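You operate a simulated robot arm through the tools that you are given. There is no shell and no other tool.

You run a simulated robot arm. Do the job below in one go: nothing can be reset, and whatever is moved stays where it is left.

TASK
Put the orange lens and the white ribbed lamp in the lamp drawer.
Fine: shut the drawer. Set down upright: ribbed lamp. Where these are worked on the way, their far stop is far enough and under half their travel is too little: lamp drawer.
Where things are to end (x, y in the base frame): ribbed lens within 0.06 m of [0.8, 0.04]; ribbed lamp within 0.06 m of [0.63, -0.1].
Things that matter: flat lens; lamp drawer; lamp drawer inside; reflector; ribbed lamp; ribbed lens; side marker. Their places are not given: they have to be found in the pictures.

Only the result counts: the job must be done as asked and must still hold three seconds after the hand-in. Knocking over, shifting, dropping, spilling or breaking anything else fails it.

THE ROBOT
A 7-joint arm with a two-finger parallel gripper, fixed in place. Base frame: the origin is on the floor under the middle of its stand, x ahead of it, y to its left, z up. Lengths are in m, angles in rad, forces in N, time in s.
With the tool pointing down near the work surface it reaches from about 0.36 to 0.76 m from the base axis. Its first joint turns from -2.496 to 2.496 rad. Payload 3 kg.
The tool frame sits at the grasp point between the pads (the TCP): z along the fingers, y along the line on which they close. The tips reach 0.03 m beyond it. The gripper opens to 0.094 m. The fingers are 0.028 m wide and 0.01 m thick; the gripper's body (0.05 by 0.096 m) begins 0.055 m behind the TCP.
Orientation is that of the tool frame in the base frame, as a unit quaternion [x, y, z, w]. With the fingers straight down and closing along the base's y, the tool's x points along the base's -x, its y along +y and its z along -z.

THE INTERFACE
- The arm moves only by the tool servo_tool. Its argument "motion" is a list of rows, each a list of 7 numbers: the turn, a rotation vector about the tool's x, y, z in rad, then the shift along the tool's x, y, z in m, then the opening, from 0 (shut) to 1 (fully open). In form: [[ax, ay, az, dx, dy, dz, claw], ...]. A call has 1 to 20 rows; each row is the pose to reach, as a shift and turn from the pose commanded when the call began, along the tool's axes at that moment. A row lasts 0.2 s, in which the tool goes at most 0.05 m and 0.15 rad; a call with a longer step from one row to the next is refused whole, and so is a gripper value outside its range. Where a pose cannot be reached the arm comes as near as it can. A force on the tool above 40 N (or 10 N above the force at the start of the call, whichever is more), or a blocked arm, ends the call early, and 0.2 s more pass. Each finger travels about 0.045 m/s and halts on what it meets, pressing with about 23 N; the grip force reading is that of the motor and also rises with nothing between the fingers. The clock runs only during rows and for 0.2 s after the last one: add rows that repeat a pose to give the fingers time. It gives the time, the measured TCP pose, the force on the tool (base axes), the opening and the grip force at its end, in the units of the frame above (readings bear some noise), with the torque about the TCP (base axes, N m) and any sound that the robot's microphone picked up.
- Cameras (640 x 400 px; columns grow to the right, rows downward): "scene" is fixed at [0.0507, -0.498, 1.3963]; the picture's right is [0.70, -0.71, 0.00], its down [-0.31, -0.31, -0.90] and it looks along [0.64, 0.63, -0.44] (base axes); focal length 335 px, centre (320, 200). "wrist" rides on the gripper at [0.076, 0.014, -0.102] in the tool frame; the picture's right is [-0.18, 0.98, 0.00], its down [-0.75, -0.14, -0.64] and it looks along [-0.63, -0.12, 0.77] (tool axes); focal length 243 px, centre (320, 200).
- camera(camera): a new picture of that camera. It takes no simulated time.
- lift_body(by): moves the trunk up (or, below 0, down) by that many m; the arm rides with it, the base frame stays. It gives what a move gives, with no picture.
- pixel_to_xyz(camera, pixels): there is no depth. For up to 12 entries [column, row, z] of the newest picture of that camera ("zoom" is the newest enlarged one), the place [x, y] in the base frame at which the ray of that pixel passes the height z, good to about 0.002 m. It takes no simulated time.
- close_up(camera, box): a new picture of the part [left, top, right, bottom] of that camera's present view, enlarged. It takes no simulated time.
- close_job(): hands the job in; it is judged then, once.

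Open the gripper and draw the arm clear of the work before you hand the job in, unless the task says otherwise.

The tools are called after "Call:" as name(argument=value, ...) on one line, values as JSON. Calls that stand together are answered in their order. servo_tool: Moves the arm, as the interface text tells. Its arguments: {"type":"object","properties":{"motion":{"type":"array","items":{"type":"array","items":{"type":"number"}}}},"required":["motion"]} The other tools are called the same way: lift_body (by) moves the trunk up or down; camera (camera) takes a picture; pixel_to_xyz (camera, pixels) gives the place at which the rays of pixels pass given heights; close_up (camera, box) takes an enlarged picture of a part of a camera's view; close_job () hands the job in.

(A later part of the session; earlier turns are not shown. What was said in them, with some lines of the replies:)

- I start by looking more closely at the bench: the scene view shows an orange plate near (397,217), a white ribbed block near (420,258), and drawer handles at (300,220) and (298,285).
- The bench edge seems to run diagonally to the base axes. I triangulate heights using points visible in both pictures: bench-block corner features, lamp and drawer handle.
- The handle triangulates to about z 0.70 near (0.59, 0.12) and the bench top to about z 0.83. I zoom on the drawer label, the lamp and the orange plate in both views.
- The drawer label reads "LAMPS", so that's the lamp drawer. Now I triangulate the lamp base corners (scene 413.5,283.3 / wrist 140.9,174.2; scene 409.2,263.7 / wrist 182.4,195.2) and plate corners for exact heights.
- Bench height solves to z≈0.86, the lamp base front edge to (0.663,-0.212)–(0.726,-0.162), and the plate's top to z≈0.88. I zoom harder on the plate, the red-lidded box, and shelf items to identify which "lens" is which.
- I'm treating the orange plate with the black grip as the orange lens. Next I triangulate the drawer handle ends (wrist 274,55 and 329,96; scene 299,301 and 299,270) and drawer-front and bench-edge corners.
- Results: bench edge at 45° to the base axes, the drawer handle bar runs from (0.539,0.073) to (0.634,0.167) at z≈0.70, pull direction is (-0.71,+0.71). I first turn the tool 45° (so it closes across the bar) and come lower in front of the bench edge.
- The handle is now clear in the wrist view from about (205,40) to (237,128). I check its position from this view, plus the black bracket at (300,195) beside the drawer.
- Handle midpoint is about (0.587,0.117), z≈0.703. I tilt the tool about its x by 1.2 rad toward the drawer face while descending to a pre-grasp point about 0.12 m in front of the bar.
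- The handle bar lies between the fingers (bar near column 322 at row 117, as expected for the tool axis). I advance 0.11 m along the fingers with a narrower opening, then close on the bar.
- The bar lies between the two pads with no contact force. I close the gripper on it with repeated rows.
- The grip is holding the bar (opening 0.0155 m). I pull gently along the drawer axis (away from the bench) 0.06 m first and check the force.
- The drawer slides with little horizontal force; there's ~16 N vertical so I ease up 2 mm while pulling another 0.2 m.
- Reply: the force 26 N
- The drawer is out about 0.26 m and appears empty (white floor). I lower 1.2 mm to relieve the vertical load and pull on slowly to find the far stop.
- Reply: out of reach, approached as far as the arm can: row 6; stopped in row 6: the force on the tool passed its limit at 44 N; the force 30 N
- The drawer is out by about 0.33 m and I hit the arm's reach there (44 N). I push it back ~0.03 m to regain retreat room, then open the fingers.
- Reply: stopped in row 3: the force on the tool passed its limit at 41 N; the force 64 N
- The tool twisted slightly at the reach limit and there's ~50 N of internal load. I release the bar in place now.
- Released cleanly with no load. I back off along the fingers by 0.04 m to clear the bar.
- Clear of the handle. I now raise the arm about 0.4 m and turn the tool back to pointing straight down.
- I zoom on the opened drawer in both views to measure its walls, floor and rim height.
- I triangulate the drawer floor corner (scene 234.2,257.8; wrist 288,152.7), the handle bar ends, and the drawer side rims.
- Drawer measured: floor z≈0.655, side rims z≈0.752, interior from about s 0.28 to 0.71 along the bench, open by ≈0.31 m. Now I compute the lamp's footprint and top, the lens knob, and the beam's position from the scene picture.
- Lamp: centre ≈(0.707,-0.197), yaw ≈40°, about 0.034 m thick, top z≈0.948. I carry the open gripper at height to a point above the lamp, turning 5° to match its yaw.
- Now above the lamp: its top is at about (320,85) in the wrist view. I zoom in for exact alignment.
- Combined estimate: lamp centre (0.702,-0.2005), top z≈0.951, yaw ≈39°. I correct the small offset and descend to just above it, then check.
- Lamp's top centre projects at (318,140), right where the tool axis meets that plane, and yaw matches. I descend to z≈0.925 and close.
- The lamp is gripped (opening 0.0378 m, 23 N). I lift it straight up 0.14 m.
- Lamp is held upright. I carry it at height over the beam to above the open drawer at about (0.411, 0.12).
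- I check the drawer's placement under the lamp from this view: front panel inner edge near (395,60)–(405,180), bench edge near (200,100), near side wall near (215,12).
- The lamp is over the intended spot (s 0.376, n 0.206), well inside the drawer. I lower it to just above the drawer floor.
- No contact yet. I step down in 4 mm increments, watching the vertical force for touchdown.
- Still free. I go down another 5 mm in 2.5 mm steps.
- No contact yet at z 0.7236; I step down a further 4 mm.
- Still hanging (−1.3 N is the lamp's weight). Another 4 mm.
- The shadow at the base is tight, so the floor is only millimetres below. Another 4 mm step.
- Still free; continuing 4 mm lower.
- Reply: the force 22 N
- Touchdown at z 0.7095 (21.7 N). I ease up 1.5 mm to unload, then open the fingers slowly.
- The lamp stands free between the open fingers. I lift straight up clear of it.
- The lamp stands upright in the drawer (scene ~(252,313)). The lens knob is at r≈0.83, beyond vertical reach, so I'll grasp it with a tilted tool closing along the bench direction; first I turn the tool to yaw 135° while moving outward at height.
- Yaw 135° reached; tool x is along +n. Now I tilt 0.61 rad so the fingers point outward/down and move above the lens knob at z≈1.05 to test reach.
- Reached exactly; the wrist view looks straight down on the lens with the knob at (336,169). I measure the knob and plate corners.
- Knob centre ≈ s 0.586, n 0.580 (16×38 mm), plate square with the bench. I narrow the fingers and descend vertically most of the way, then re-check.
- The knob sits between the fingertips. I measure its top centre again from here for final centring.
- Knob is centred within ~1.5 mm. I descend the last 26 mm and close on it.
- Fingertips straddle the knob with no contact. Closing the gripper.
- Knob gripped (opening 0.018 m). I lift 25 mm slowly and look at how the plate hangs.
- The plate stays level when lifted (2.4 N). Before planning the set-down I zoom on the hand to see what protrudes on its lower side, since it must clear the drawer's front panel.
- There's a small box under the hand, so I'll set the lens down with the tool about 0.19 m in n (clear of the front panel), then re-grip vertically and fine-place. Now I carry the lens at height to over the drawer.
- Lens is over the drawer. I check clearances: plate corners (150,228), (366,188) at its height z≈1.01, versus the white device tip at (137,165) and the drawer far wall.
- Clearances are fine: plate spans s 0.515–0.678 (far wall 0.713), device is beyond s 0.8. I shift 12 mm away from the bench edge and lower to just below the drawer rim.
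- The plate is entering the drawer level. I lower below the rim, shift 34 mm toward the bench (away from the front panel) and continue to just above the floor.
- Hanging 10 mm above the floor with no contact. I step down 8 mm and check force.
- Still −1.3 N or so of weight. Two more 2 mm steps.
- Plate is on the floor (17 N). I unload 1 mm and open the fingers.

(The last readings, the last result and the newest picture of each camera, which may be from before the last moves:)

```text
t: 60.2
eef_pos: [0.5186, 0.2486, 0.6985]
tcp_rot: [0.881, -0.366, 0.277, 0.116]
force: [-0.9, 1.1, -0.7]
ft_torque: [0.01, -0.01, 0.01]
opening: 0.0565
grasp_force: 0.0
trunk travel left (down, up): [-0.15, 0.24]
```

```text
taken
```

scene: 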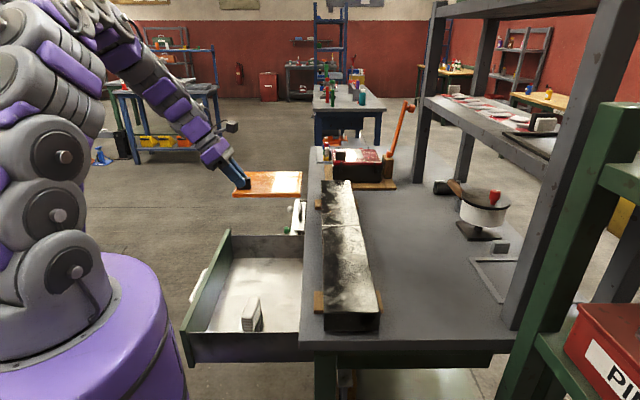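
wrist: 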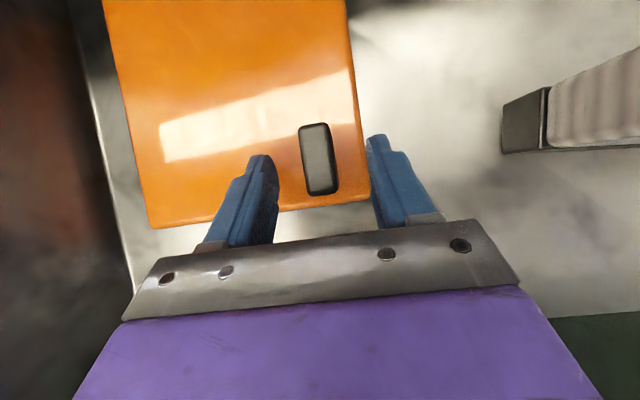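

The lens lies flat on the drawer floor. I raise the tool straight up 0.15 m and then turn it vertical to re-grip.

Call:
servo_tool(motion=[[0, 0, 0, 0.0115, 0, -0.0164, 0.6], [0, 0, 0, 0.0286, 0, -0.041, 0.6], [0, 0, 0, 0.0515, 0, -0.0738, 0.6], [0, 0, 0, 0.0744, 0, -0.1066, 0.6], [0, 0, 0, 0.0974, 0, -0.1394, 0.6], [0, 0, 0, 0.1146, 0, -0.164, 0.6], [0, -0.12, 0, 0.1146, 0, -0.164, 0.6], [0, -0.24, 0, 0.1146, 0, -0.164, 0.6], [0, -0.36, 0, 0.1146, 0, -0.164, 0.6], [0, -0.48, 0, 0.1146, 0, -0.164, 0.6], [0, -0.61, 0, 0.1146, 0, -0.164, 0.6], [0, -0.61, 0, 0.1146, 0, -0.164, 0.6]])

Call:
camera(camera="wrist")

Call:
camera(camera="scene")

```text
t: 62.8
eef_pos: [0.5193, 0.2497, 0.897]
tcp_rot: [0.924, -0.383, -0.002, 0.0]
force: [-0.2, 0.4, -0.1]
ft_torque: [0.0, -0.02, -0.01]
opening: 0.0566
grasp_force: 0.0
trunk travel left (down, up): [-0.15, 0.24]
```

```text
taken
```

wrist: 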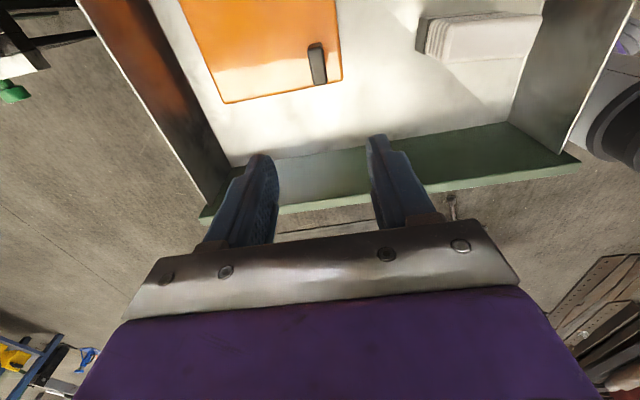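

```text
taken
```

scene: 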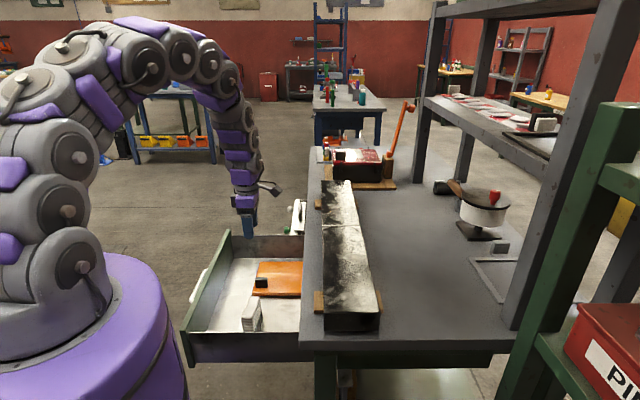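

Vertical now, with lens, lamp and all drawer walls in view. I measure the lens knob (318,63), lens corners, lamp, floor front edge and walls from here.

Call:
close_up(camera="wrist", box=[160, 0, 480, 180])

Call:
pixel_to_xyz(camera="wrist", pixels=[[318, 46, 0.692], [318, 63, 0.692], [320, 84, 0.692], [224, 103, 0.662], [343, 80, 0.662], [334, 0, 0.662], [180, 0, 0.662], [232, 166, 0.645], [510, 122, 0.645], [200, 128, 0.645], [416, 50, 0.645]])

```text
2.00 times, centred on (320, 90) of wrist
```

zoom: 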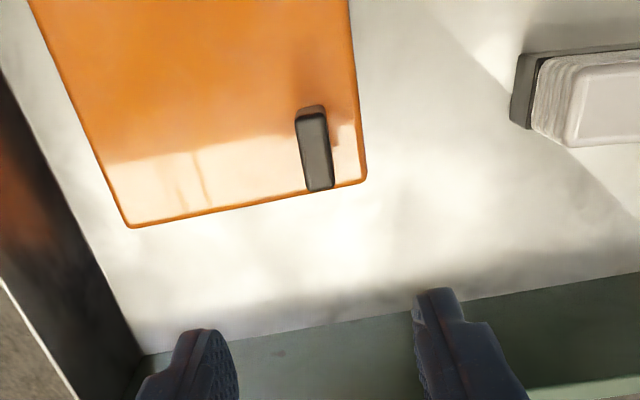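

```text
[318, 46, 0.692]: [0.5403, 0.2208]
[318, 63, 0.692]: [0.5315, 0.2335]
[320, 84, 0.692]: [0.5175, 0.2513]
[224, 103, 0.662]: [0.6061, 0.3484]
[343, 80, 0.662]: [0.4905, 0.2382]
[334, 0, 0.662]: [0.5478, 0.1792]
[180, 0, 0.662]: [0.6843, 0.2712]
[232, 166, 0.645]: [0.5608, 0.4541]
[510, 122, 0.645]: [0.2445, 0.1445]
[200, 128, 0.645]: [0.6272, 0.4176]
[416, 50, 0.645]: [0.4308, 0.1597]
```

Lens centre is at s≈0.595, n≈0.272, so it needs to move about 0.043 m toward the drawer front to match the target. I descend vertically over the knob (s 0.542, n 0.206).

Call:
servo_tool(motion=[[0, 0, 0, 0.006, 0.001, 0.03, 0.6], [0, 0, 0, 0.0155, 0.002, 0.07, 0.6], [0, 0, 0, 0.0155, 0.002, 0.11, 0.6], [0, 0, 0, 0.0155, 0.002, 0.145, 0.6], [0, 0, 0, 0.0155, 0.002, 0.17, 0.6], [0, 0, 0, 0.0155, 0.002, 0.17, 0.6]])

Call:
close_up(camera="wrist", box=[160, 0, 480, 200])

Call:
close_up(camera="scene", box=[180, 190, 340, 340])

```text
t: 64.2
eef_pos: [0.5292, 0.2369, 0.7285]
tcp_rot: [0.923, -0.384, -0.001, 0.001]
force: [-0.5, 0.0, 0.0]
ft_torque: [-0.01, 0.02, 0.0]
opening: 0.0566
grasp_force: 0.0
trunk travel left (down, up): [-0.15, 0.24]
```

```text
2.00 times, centred on (320, 100) of wrist
```

zoom: 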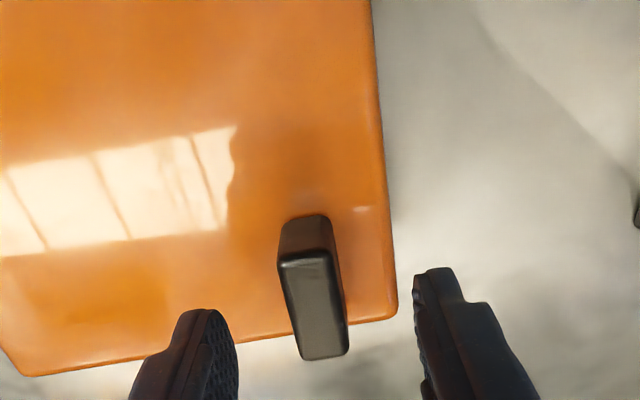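

```text
2.67 times, centred on (260, 265) of scene
```

zoom: 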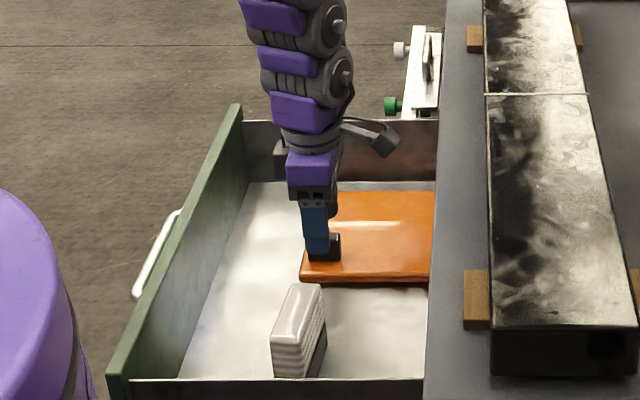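

Knob is centred between the pads. I go down the last 30 mm and close.

Call:
servo_tool(motion=[[0, 0, 0, 0, 0, 0.015, 0.6], [0, 0, 0, 0, 0, 0.029, 0.6], [0, 0, 0, 0, 0, 0.029, 0.45], [0, 0, 0, 0, 0, 0.029, 0.3], [0, 0, 0, 0, 0, 0.029, 0.15], [0, 0, 0, 0, 0, 0.029, 0], [0, 0, 0, 0, 0, 0.029, 0], [0, 0, 0, 0, 0, 0.029, 0]])

Call:
close_up(camera="wrist", box=[160, 0, 480, 200])

```text
t: 66.0
eef_pos: [0.5286, 0.2372, 0.6991]
tcp_rot: [0.923, -0.385, 0.0, 0.001]
force: [1.2, 1.2, 3.0]
ft_torque: [0.03, -0.15, 0.13]
opening: 0.0181
grasp_force: 23.8
trunk travel left (down, up): [-0.15, 0.24]
```

```text
2.00 times, centred on (320, 100) of wrist
```

zoom: 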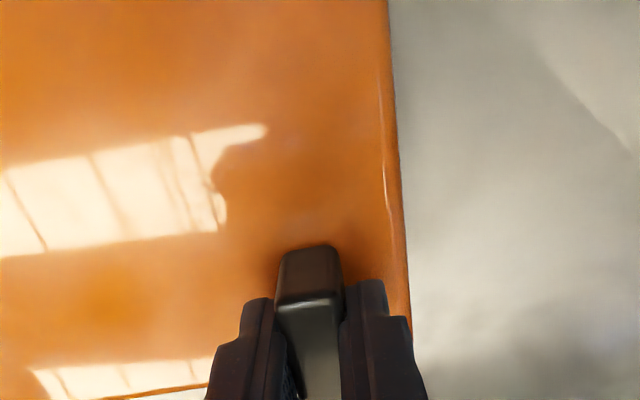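

Gripped again. I lift 8 mm, shift 43 mm toward the drawer front, and lower most of the way back.

Call:
servo_tool(motion=[[0, 0, 0, 0, 0, -0.004, 0], [0, 0, 0, 0, 0, -0.008, 0], [0, 0, 0, -0.014, 0, -0.008, 0], [0, 0, 0, -0.029, 0, -0.008, 0], [0, 0, 0, -0.043, 0, -0.008, 0], [0, 0, 0, -0.043, 0, -0.005, 0], [0, 0, 0, -0.043, 0, -0.002, 0], [0, 0, 0, -0.043, 0, -0.002, 0]])

Call:
close_up(camera="scene", box=[180, 190, 340, 340])

```text
t: 67.8
eef_pos: [0.498, 0.2671, 0.7002]
tcp_rot: [0.923, -0.385, -0.001, 0.001]
force: [0.7, 0.5, -1.6]
ft_torque: [0.04, 0.15, -0.03]
opening: 0.018
grasp_force: 23.2
trunk travel left (down, up): [-0.15, 0.24]
```

```text
2.67 times, centred on (260, 265) of scene
```

zoom: 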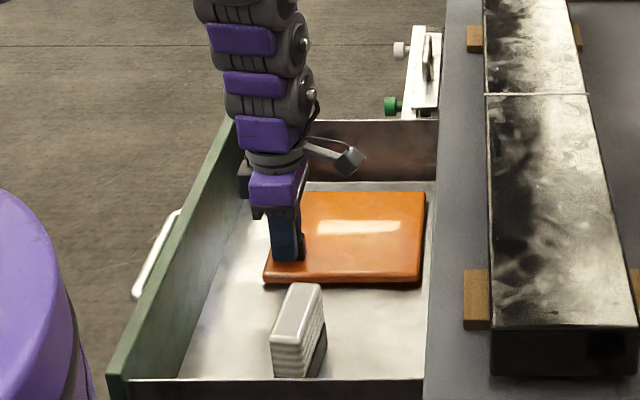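

The lens moved to the intended spot, nearly touching down. I lower 3 mm more, then check contact.

Call:
servo_tool(motion=[[0, 0, 0, 0, 0, 0.0015, 0], [0, 0, 0, 0, 0, 0.003, 0], [0, 0, 0, 0, 0, 0.003, 0]])

```text
t: 68.6
eef_pos: [0.4992, 0.2665, 0.6986]
tcp_rot: [0.923, -0.384, 0.0, 0.0]
force: [-0.4, -0.4, 9.7]
ft_torque: [-0.08, -0.07, 0.04]
opening: 0.0176
grasp_force: 23.1
trunk travel left (down, up): [-0.15, 0.24]
```

On the floor (9.7 N). I open the fingers and rise straight up.

Call:
servo_tool(motion=[[0, 0, 0, 0, 0, -0.0005, 0], [0, 0, 0, 0, 0, -0.0005, 0.2], [0, 0, 0, 0, 0, -0.0005, 0.35], [0, 0, 0, 0, 0, -0.0005, 0.5], [0, 0, 0, 0, 0, -0.0005, 0.6], [0, 0, 0, 0, 0, -0.0005, 0.6], [0, 0, 0, 0, 0, -0.02, 0.6], [0, 0, 0, 0, 0, -0.05, 0.6], [0, 0, 0, 0, 0, -0.09, 0.6], [0, 0, 0, 0, 0, -0.135, 0.6], [0, 0, 0, 0, 0, -0.18, 0.6], [0, 0, 0, 0, 0, -0.225, 0.6], [0, 0, 0, 0, 0, -0.27, 0.6], [0, 0, 0, 0, 0, -0.315, 0.6], [0, 0, 0, 0, 0, -0.36, 0.6], [0, 0, 0, 0, 0, -0.36, 0.6]])

Call:
camera(camera="wrist")

Call:
camera(camera="scene")

```text
t: 72.0
eef_pos: [0.4992, 0.2689, 1.0579]
tcp_rot: [0.923, -0.384, -0.001, 0.002]
force: [-0.2, 0.5, 0.8]
ft_torque: [0.0, 0.03, 0.01]
opening: 0.0563
grasp_force: 0.2
trunk travel left (down, up): [-0.15, 0.24]
```

```text
taken
```

wrist: 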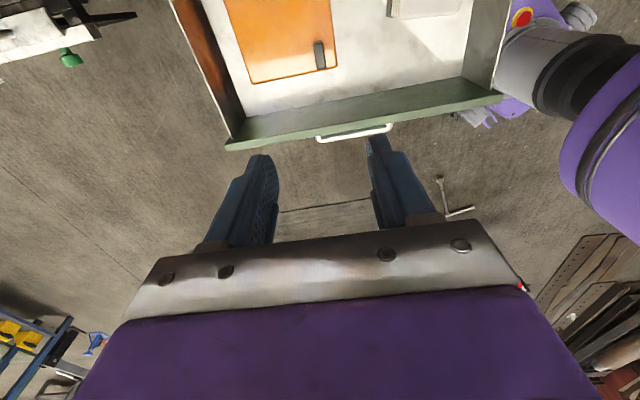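

```text
taken
```

scene: 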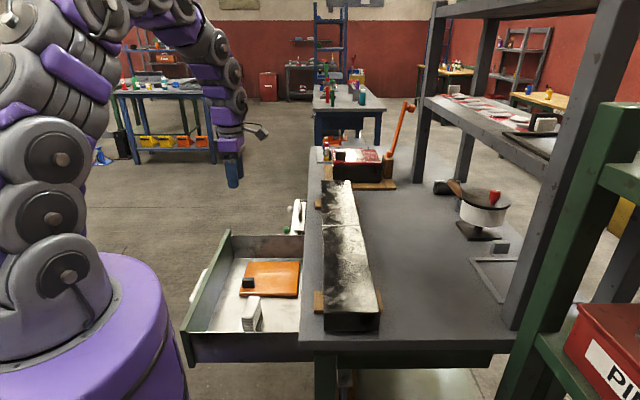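

Both items are in the drawer. I verify the handle position and lens corners from this view before closing.

Call:
pixel_to_xyz(camera="wrist", pixels=[[318, 139, 0.703], [392, 127, 0.703], [252, 82, 0.662], [337, 66, 0.662], [387, 17, 0.645], [230, 137, 0.755], [500, 95, 0.755]])

Call:
close_up(camera="scene", box=[170, 220, 330, 370])

```text
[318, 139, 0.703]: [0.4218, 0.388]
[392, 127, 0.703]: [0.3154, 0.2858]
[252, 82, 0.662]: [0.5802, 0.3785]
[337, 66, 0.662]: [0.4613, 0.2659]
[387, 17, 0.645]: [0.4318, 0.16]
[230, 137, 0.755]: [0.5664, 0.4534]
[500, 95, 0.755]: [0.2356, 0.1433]
```

```text
2.67 times, centred on (250, 295) of scene
```

zoom: 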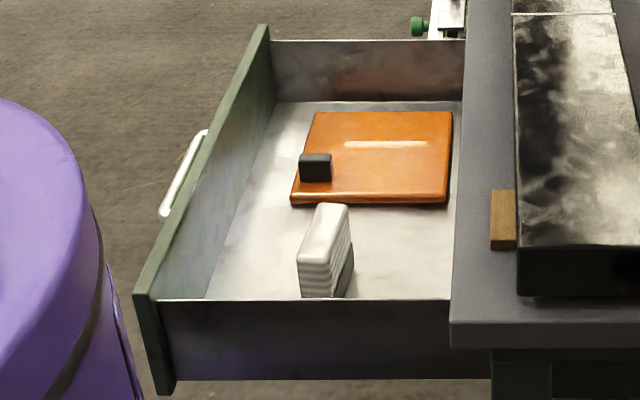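

Lens centre ≈ s 0.596, n_closed ≈0.542; lamp n_closed ≈0.516, both within ~1 cm of targets once shut. Now I turn the tool back to yaw 45° and move behind the handle at height.

Call:
servo_tool(motion=[[0, 0, 0.121, -0.0147, 0.0044, -0.0054, 0.6], [0, 0, 0.242, -0.0294, 0.0087, -0.0108, 0.6], [0, 0, 0.363, -0.044, 0.0131, -0.0162, 0.6], [0, 0, 0.484, -0.0587, 0.0174, -0.0215, 0.6], [0, 0, 0.604, -0.0734, 0.0218, -0.0269, 0.6], [0, 0, 0.725, -0.0881, 0.0262, -0.0323, 0.6], [0, 0, 0.846, -0.1027, 0.0305, -0.0377, 0.6], [0, 0, 0.967, -0.1174, 0.0349, -0.0431, 0.6], [0, 0, 1.088, -0.1321, 0.0393, -0.0485, 0.6], [0, 0, 1.209, -0.1468, 0.0436, -0.0538, 0.6], [0, 0, 1.33, -0.1614, 0.048, -0.0592, 0.6], [0, 0, 1.45, -0.1761, 0.0523, -0.0646, 0.6], [0, 0, 1.571, -0.1908, 0.0567, -0.07, 0.6], [0, 0, 1.571, -0.1908, 0.0567, -0.07, 0.6]])

Call:
camera(camera="scene")

```text
t: 75.0
eef_pos: [0.3244, 0.3633, 1.1276]
tcp_rot: [-0.38, 0.925, 0.0, -0.001]
force: [-0.2, 0.0, 0.6]
ft_torque: [-0.02, -0.02, 0.0]
opening: 0.0566
grasp_force: 0.0
trunk travel left (down, up): [-0.15, 0.24]
```

```text
taken
```

scene: 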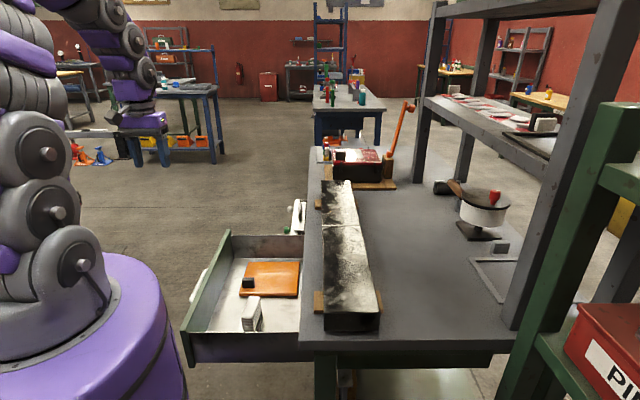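

Positioned behind the drawer. I tilt 1.2 rad and descend to the pre-grasp point behind the handle bar.

Call:
servo_tool(motion=[[0.13, 0, 0, -0.001, 0, 0.037, 0.55], [0.26, 0, 0, -0.002, 0, 0.074, 0.5], [0.39, 0, 0, -0.003, 0, 0.111, 0.45], [0.52, 0, 0, -0.004, -0.001, 0.148, 0.45], [0.65, 0, 0, -0.006, -0.001, 0.185, 0.45], [0.78, 0, 0, -0.008, -0.001, 0.222, 0.45], [0.91, 0, 0, -0.009, -0.002, 0.259, 0.45], [1.04, 0, 0, -0.01, -0.002, 0.296, 0.45], [1.17, 0, 0, -0.011, -0.002, 0.333, 0.45], [1.2, 0, 0, -0.0117, -0.0025, 0.37, 0.45], [1.2, 0, 0, -0.0117, -0.0025, 0.406, 0.45], [1.2, 0, 0, -0.0117, -0.0025, 0.406, 0.45]])

Call:
camera(camera="wrist")

Call:
close_up(camera="scene", box=[100, 220, 320, 370])

```text
t: 77.6
eef_pos: [0.3327, 0.3704, 0.7208]
tcp_rot: [-0.315, 0.763, -0.522, 0.214]
force: [0.8, -0.1, 0.8]
ft_torque: [0.02, -0.01, -0.01]
opening: 0.0421
grasp_force: 0.1
trunk travel left (down, up): [-0.15, 0.24]
```

```text
taken
```

wrist: 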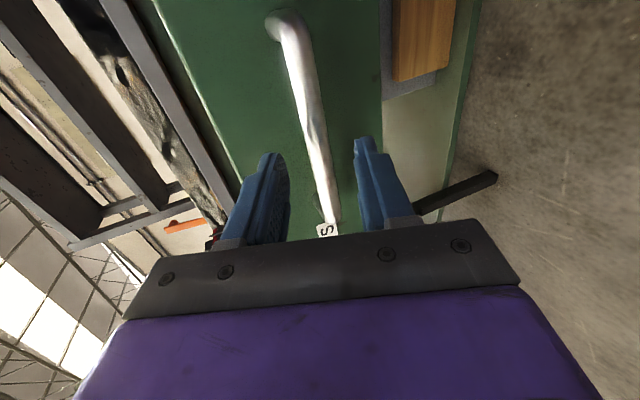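

```text
2.67 times, centred on (210, 295) of scene
```

zoom: 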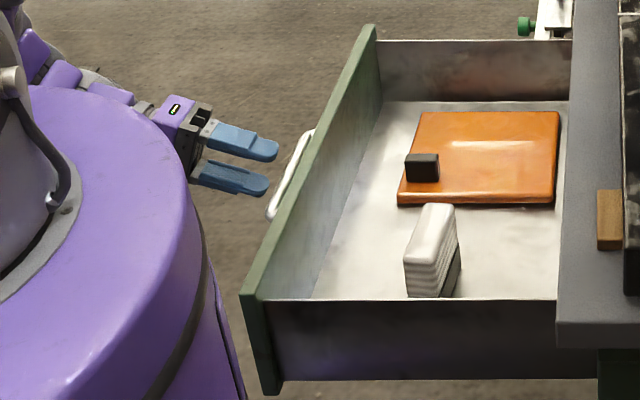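

The bar is between the fingers, ~2 mm off centre. I advance 0.04 m with a 2 mm correction and grip.

Call:
servo_tool(motion=[[0, 0, 0, 0, -0.001, 0.015, 0.45], [0, 0, 0, 0, -0.002, 0.03, 0.45], [0, 0, 0, 0, -0.002, 0.04, 0.45], [0, 0, 0, 0, -0.002, 0.04, 0.3], [0, 0, 0, 0, -0.002, 0.04, 0.15], [0, 0, 0, 0, -0.002, 0.04, 0], [0, 0, 0, 0, -0.002, 0.04, 0], [0, 0, 0, 0, -0.002, 0.04, 0]])

Call:
camera(camera="wrist")

```text
t: 79.4
eef_pos: [0.3604, 0.3427, 0.7077]
tcp_rot: [-0.315, 0.763, -0.523, 0.214]
force: [-2.1, -0.5, -17.6]
ft_torque: [0.32, -0.09, 0.13]
opening: 0.0155
grasp_force: 45.1
trunk travel left (down, up): [-0.15, 0.24]
```

```text
taken
```

wrist: 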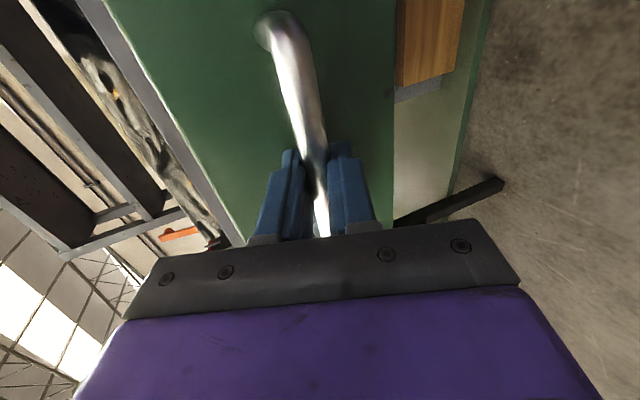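

Gripped. I push the drawer in slowly (about 5 cm/s) so the lamp stays upright, easing 1 mm down to relieve the vertical load; first half now.

Call:
servo_tool(motion=[[0, 0, 0, 0, -0.0002, 0.0032, 0], [0, 0, 0, -0.0001, -0.002, 0.0079, 0], [0, 0, 0, -0.0001, -0.0045, 0.0144, 0], [0, 0, 0, -0.0002, -0.0073, 0.0219, 0], [0, 0, 0, -0.0002, -0.0106, 0.0303, 0], [0, 0, 0, -0.0003, -0.0141, 0.0396, 0], [0, 0, 0, -0.0004, -0.0177, 0.049, 0], [0, 0, 0, -0.0005, -0.0213, 0.0583, 0], [0, 0, 0, -0.0006, -0.0249, 0.0676, 0], [0, 0, 0, -0.0006, -0.0285, 0.077, 0], [0, 0, 0, -0.0007, -0.032, 0.0863, 0], [0, 0, 0, -0.0008, -0.0356, 0.0957, 0], [0, 0, 0, -0.0009, -0.0392, 0.105, 0], [0, 0, 0, -0.001, -0.0428, 0.1143, 0], [0, 0, 0, -0.001, -0.0464, 0.1237, 0], [0, 0, 0, -0.0011, -0.05, 0.133, 0], [0, 0, 0, -0.0012, -0.0528, 0.1405, 0], [0, 0, 0, -0.0012, -0.055, 0.1461, 0], [0, 0, 0, -0.0012, -0.0564, 0.1498, 0], [0, 0, 0, -0.0012, -0.0564, 0.1498, 0]])

Call:
camera(camera="scene")

```text
t: 83.6
eef_pos: [0.4747, 0.2293, 0.7072]
tcp_rot: [-0.315, 0.763, -0.522, 0.215]
force: [-3.6, -4.9, -4.5]
ft_torque: [0.04, -0.01, -0.19]
opening: 0.0157
grasp_force: 45.1
trunk travel left (down, up): [-0.15, 0.24]
```

```text
taken
```

scene: 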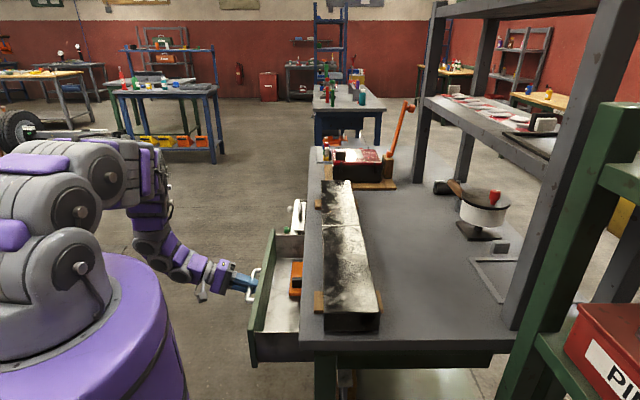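

Half closed, low forces. I zoom to check the lamp passes under the bench edge before continuing.

Call:
close_up(camera="scene", box=[220, 210, 350, 370])

Call:
close_up(camera="wrist", box=[0, 0, 320, 240])

```text
2.50 times, centred on (285, 290) of scene
```

zoom: 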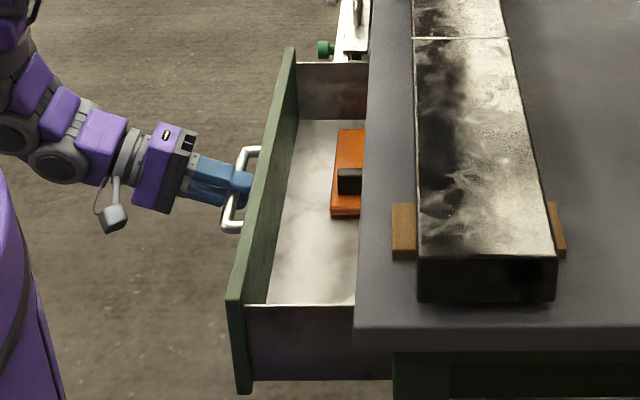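

```text
1.67 times, centred on (160, 120) of wrist
```

zoom: 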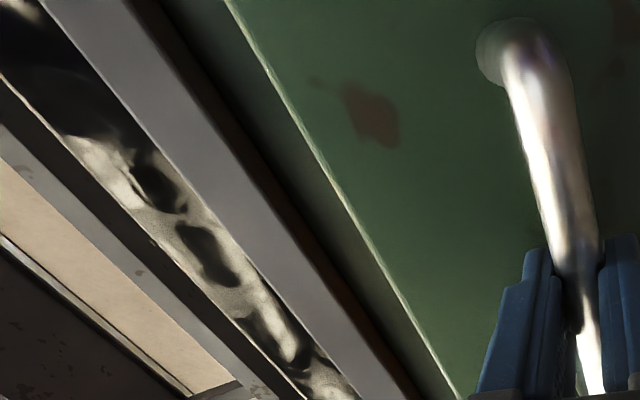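

The lamp has slid under the bench edge with no extra force. I continue pushing slowly to near closure.

Call:
servo_tool(motion=[[0, 0, 0, 0, -0.0011, 0.0028, 0], [0, 0, 0, -0.0001, -0.0029, 0.0075, 0], [0, 0, 0, -0.0001, -0.0054, 0.014, 0], [0, 0, 0, -0.0002, -0.0082, 0.0215, 0], [0, 0, 0, -0.0002, -0.0115, 0.0299, 0], [0, 0, 0, -0.0003, -0.015, 0.0392, 0], [0, 0, 0, -0.0004, -0.0186, 0.0486, 0], [0, 0, 0, -0.0005, -0.0222, 0.0579, 0], [0, 0, 0, -0.0006, -0.0258, 0.0672, 0], [0, 0, 0, -0.0006, -0.0294, 0.0766, 0], [0, 0, 0, -0.0007, -0.0329, 0.0859, 0], [0, 0, 0, -0.0008, -0.0365, 0.0953, 0], [0, 0, 0, -0.0009, -0.0401, 0.1046, 0], [0, 0, 0, -0.0009, -0.043, 0.1121, 0], [0, 0, 0, -0.001, -0.0455, 0.1186, 0], [0, 0, 0, -0.001, -0.0476, 0.1242, 0], [0, 0, 0, -0.0011, -0.0494, 0.1289, 0], [0, 0, 0, -0.0011, -0.0508, 0.1326, 0], [0, 0, 0, -0.0011, -0.0519, 0.1354, 0], [0, 0, 0, -0.0011, -0.0519, 0.1354, 0]])

Call:
camera(camera="scene")

Call:
camera(camera="wrist")

```text
t: 87.8
eef_pos: [0.5762, 0.1265, 0.7079]
tcp_rot: [-0.314, 0.764, -0.522, 0.216]
force: [-7.6, -11.3, 8.8]
ft_torque: [-0.29, 0.14, -0.53]
opening: 0.0156
grasp_force: 45.2
trunk travel left (down, up): [-0.15, 0.24]
```

```text
taken
```

scene: 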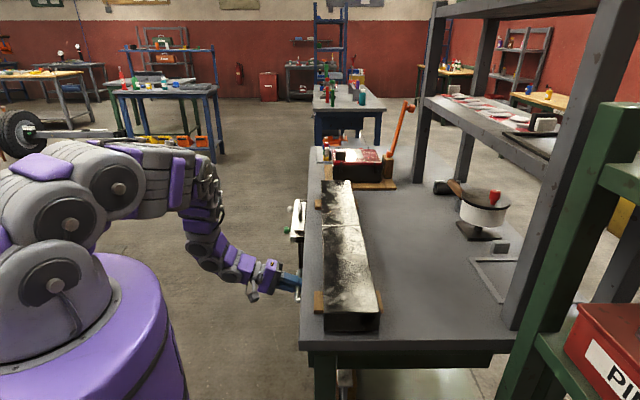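

```text
taken
```

wrist: 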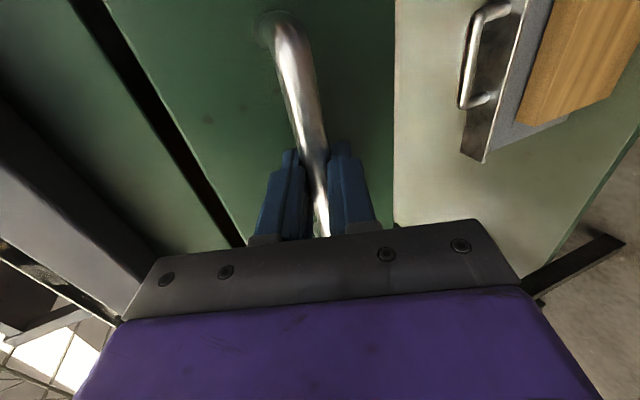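

About 4 mm remain. I make the final gentle push to the stop with a small lateral relief.

Call:
servo_tool(motion=[[0, 0, 0, 0.0006, -0.0007, 0.0019, 0], [0, 0, 0, 0.0008, -0.0014, 0.0037, 0], [0, 0, 0, 0.0008, -0.0021, 0.0056, 0], [0, 0, 0, 0.0008, -0.0021, 0.0056, 0]])

Call:
camera(camera="wrist")

```text
t: 88.8
eef_pos: [0.578, 0.1245, 0.7074]
tcp_rot: [-0.316, 0.762, -0.522, 0.215]
force: [-21.8, 3.9, 17.0]
ft_torque: [-0.3, 0.12, -0.96]
opening: 0.0159
grasp_force: 44.8
trunk travel left (down, up): [-0.15, 0.24]
```

```text
taken
```

wrist: 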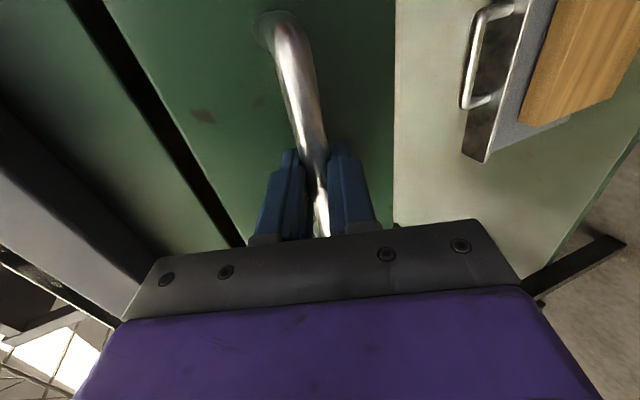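

The push force against the stop is ~18 N and the position matches the original closed one within ~1 mm. One more 1.5 mm nudge to be sure it's fully shut.

Call:
servo_tool(motion=[[0, 0, 0, 0.0006, -0.0004, 0.0008, 0], [0, 0, 0, 0.0006, -0.0007, 0.0016, 0], [0, 0, 0, 0.0006, -0.0007, 0.0016, 0]])

```text
t: 89.6
eef_pos: [0.5785, 0.1242, 0.7075]
tcp_rot: [-0.318, 0.763, -0.519, 0.217]
force: [-22.0, 20.3, 14.4]
ft_torque: [-0.26, 0.26, -0.95]
opening: 0.0159
grasp_force: 45.1
trunk travel left (down, up): [-0.15, 0.24]
stopped in row 3: the force on the tool passed its limit at 41 N (the readings are from after the stop); the commanded pose is now the measured one
```

Drawer is against its stop. I open the fingers now in place.

Call:
servo_tool(motion=[[0, 0, 0, 0, 0, 0, 0.15], [0, 0, 0, 0, 0, 0, 0.3], [0, 0, 0, 0, 0, 0, 0.4], [0, 0, 0, 0, 0, 0, 0.45], [0, 0, 0, 0, 0, 0, 0.45]])

Call:
camera(camera="wrist")

```text
t: 90.8
eef_pos: [0.5817, 0.1193, 0.7066]
tcp_rot: [-0.317, 0.764, -0.519, 0.215]
force: [-0.1, 0.6, 0.1]
ft_torque: [0.03, 0.0, 0.01]
opening: 0.042
grasp_force: 0.0
trunk travel left (down, up): [-0.15, 0.24]
```

```text
taken
```

wrist: 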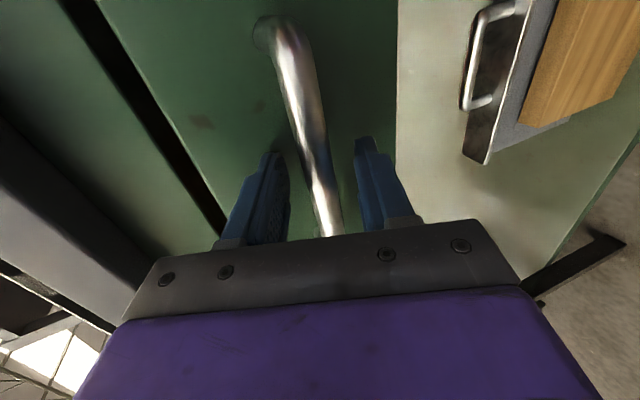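

Released, bar free between the pads. I retreat 0.12 m along the finger axis.

Call:
servo_tool(motion=[[0, 0, 0, 0, 0, -0.01, 0.45], [0, 0, 0, 0, 0, -0.025, 0.45], [0, 0, 0, 0, 0, -0.045, 0.45], [0, 0, 0, 0, 0, -0.075, 0.5], [0, 0, 0, 0, 0, -0.105, 0.6], [0, 0, 0, 0, 0, -0.13, 0.6], [0, 0, 0, 0, 0, -0.13, 0.6]])

Call:
camera(camera="wrist")

Call:
close_up(camera="scene", box=[220, 190, 400, 370])

```text
t: 92.4
eef_pos: [0.4948, 0.2045, 0.7544]
tcp_rot: [-0.317, 0.764, -0.52, 0.215]
force: [0.8, 0.6, 0.0]
ft_torque: [0.01, -0.01, -0.01]
opening: 0.0566
grasp_force: 0.1
trunk travel left (down, up): [-0.15, 0.24]
```

```text
taken
```

wrist: 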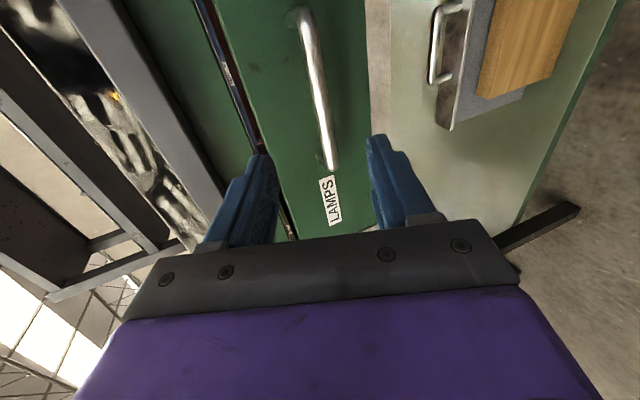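

```text
2.22 times, centred on (310, 280) of scene
```

zoom: 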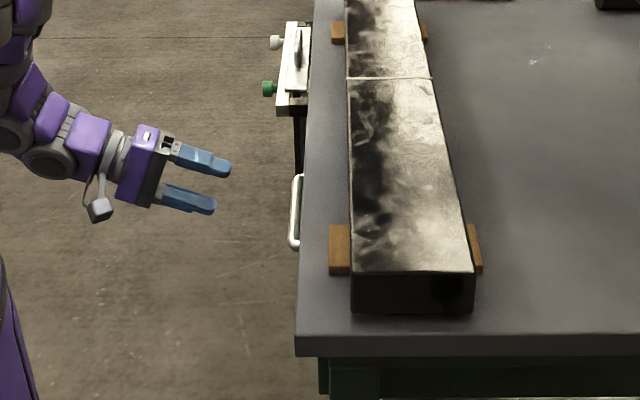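

Drawer looks shut. I zoom at the gap above the drawer front and recheck the handle position against the start.

Call:
close_up(camera="wrist", box=[160, 0, 360, 240])

Call:
pixel_to_xyz(camera="wrist", pixels=[[300, 15, 0.703], [330, 165, 0.703]])

```text
1.67 times, centred on (260, 120) of wrist
```

zoom: 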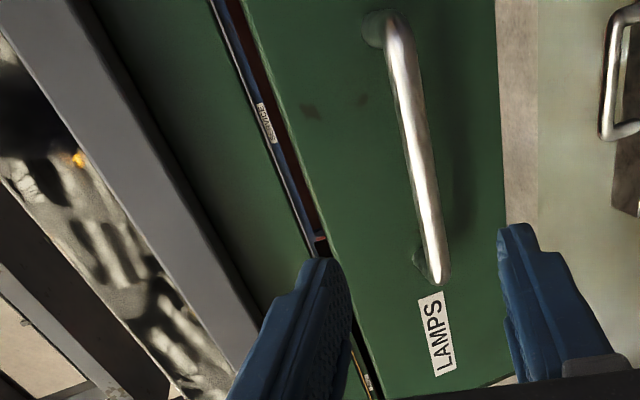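

```text
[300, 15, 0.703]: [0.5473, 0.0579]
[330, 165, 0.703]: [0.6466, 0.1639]
```

The handle is back at its original scene position ((300,269)–(298,301)). I raise the arm clear and return the tool to vertical.

Call:
servo_tool(motion=[[0, 0, 0, 0, -0.03, -0.02, 0.6], [0, 0, 0, 0, -0.067, -0.034, 0.6], [-0.12, 0, 0, 0, -0.104, -0.049, 0.6], [-0.24, 0, 0, 0, -0.141, -0.063, 0.6], [-0.36, 0, 0, 0, -0.178, -0.077, 0.6], [-0.48, 0, 0, 0, -0.215, -0.092, 0.6], [-0.6, 0, 0, 0, -0.252, -0.106, 0.6], [-0.72, 0, 0, 0, -0.289, -0.12, 0.6], [-0.84, 0, 0, 0, -0.326, -0.135, 0.6], [-0.96, 0, 0, 0, -0.35, -0.145, 0.6], [-1.08, 0, 0, 0, -0.35, -0.145, 0.6], [-1.2, 0, 0, 0, -0.35, -0.145, 0.6], [-1.2, 0, 0, 0, -0.35, -0.145, 0.6]])

Call:
camera(camera="scene")

Call:
camera(camera="wrist")

```text
t: 95.2
eef_pos: [0.492, 0.2094, 1.1343]
tcp_rot: [-0.384, 0.923, 0.002, 0.0]
force: [0.0, 0.2, -0.4]
ft_torque: [0.0, -0.02, -0.01]
opening: 0.0565
grasp_force: 0.0
trunk travel left (down, up): [-0.15, 0.24]
```

```text
taken
```

scene: 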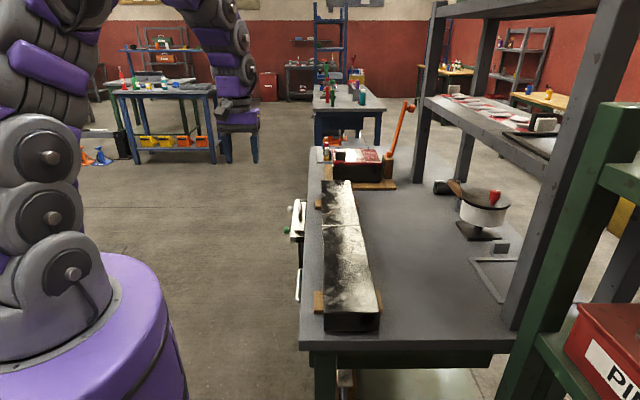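

```text
taken
```

wrist: 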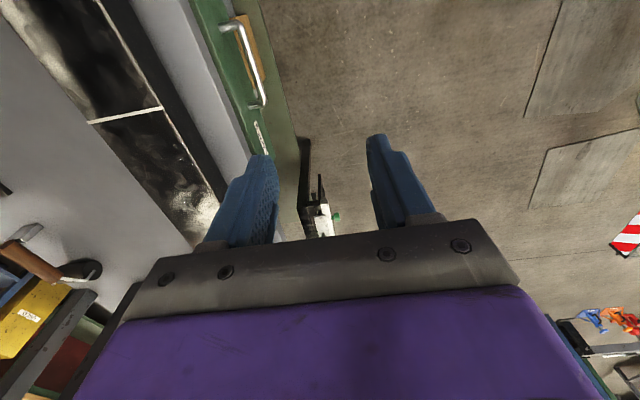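

Arm is clear. A last check of the handle position from this overhead view to confirm the drawer stayed shut.

Call:
pixel_to_xyz(camera="wrist", pixels=[[241, 22, 0.703], [265, 104, 0.703]])

Call:
close_up(camera="wrist", box=[140, 0, 340, 160])

Call:
close_up(camera="scene", box=[260, 180, 420, 340])

```text
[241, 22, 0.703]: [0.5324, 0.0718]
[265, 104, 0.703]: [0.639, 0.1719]
```

```text
2.50 times, centred on (240, 80) of wrist
```

zoom: 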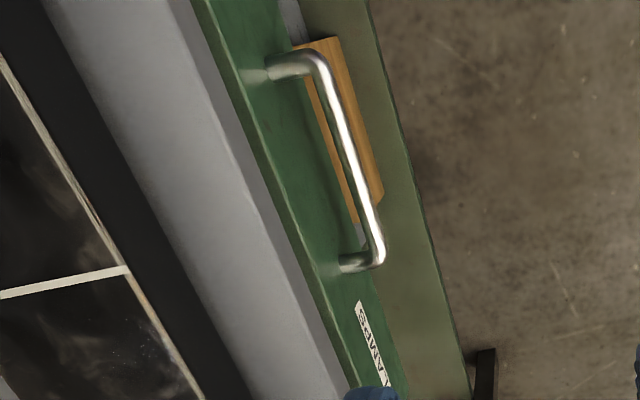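

```text
2.50 times, centred on (340, 260) of scene
```

zoom: 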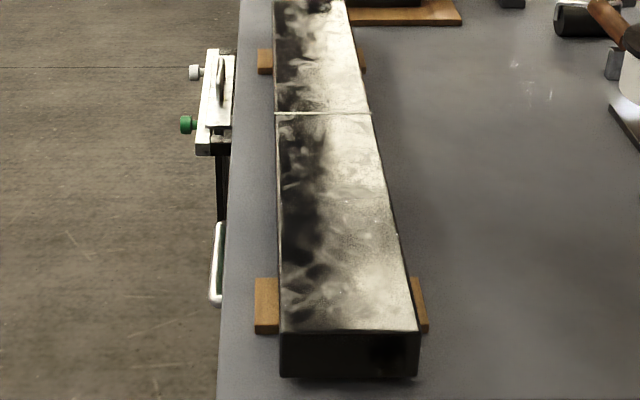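

The handle is at its starting position, the bench is otherwise undisturbed, and the arm is clear. I open the gripper fully before handing in.

Call:
servo_tool(motion=[[0, 0, 0, 0, 0, 0, 0.8], [0, 0, 0, 0, 0, 0, 1], [0, 0, 0, 0, 0, 0, 1]])

```text
t: 96.0
eef_pos: [0.4922, 0.2103, 1.1342]
tcp_rot: [-0.382, 0.924, 0.002, 0.0]
force: [0.5, 0.0, 0.1]
ft_torque: [-0.02, 0.03, 0.02]
opening: 0.094
grasp_force: 0.0
trunk travel left (down, up): [-0.15, 0.24]
```

Both items are in the shut lamp drawer at their target spots, the gripper is fully open, and the arm is clear. Handing in.

Call:
close_job()

```text
The job is handed in.
```

The orange lens and the white ribbed lamp are both in the lamp drawer, and the drawer is shut. I've handed the job in.

| Item | Estimated end position (x, y) | Target | Off by |
|---|---|---|---|
| Ribbed lens | (0.805, 0.038) | (0.80, 0.04) | about 0.005 m |
| Ribbed lamp | (0.63, -0.10) | (0.63, -0.10) | under 0.005 m |

- **How the positions were found:** I measured both items while the drawer was open, then added the distance it moved to close. I did not see them after it shut.
- **Which lens:** I took the orange plate with the black grip to be the ribbed lens. It was the only orange lens on the bench, but its top looked smooth, so the name is my inference.
- **Lamp:** It stood upright in the drawer when I last saw it. I closed the drawer at about 5 cm/s and felt no knock, but the bench hid the lamp for the second half of the closing.
- **Drawer:** I opened it about 0.33 m, where the arm reached its limit rather than a clear end stop. It went back to its starting position within about 1 mm.
- **Other things:** Nothing else on the bench looked moved in the final pictures. The gripper is open and the arm is clear of the bench.
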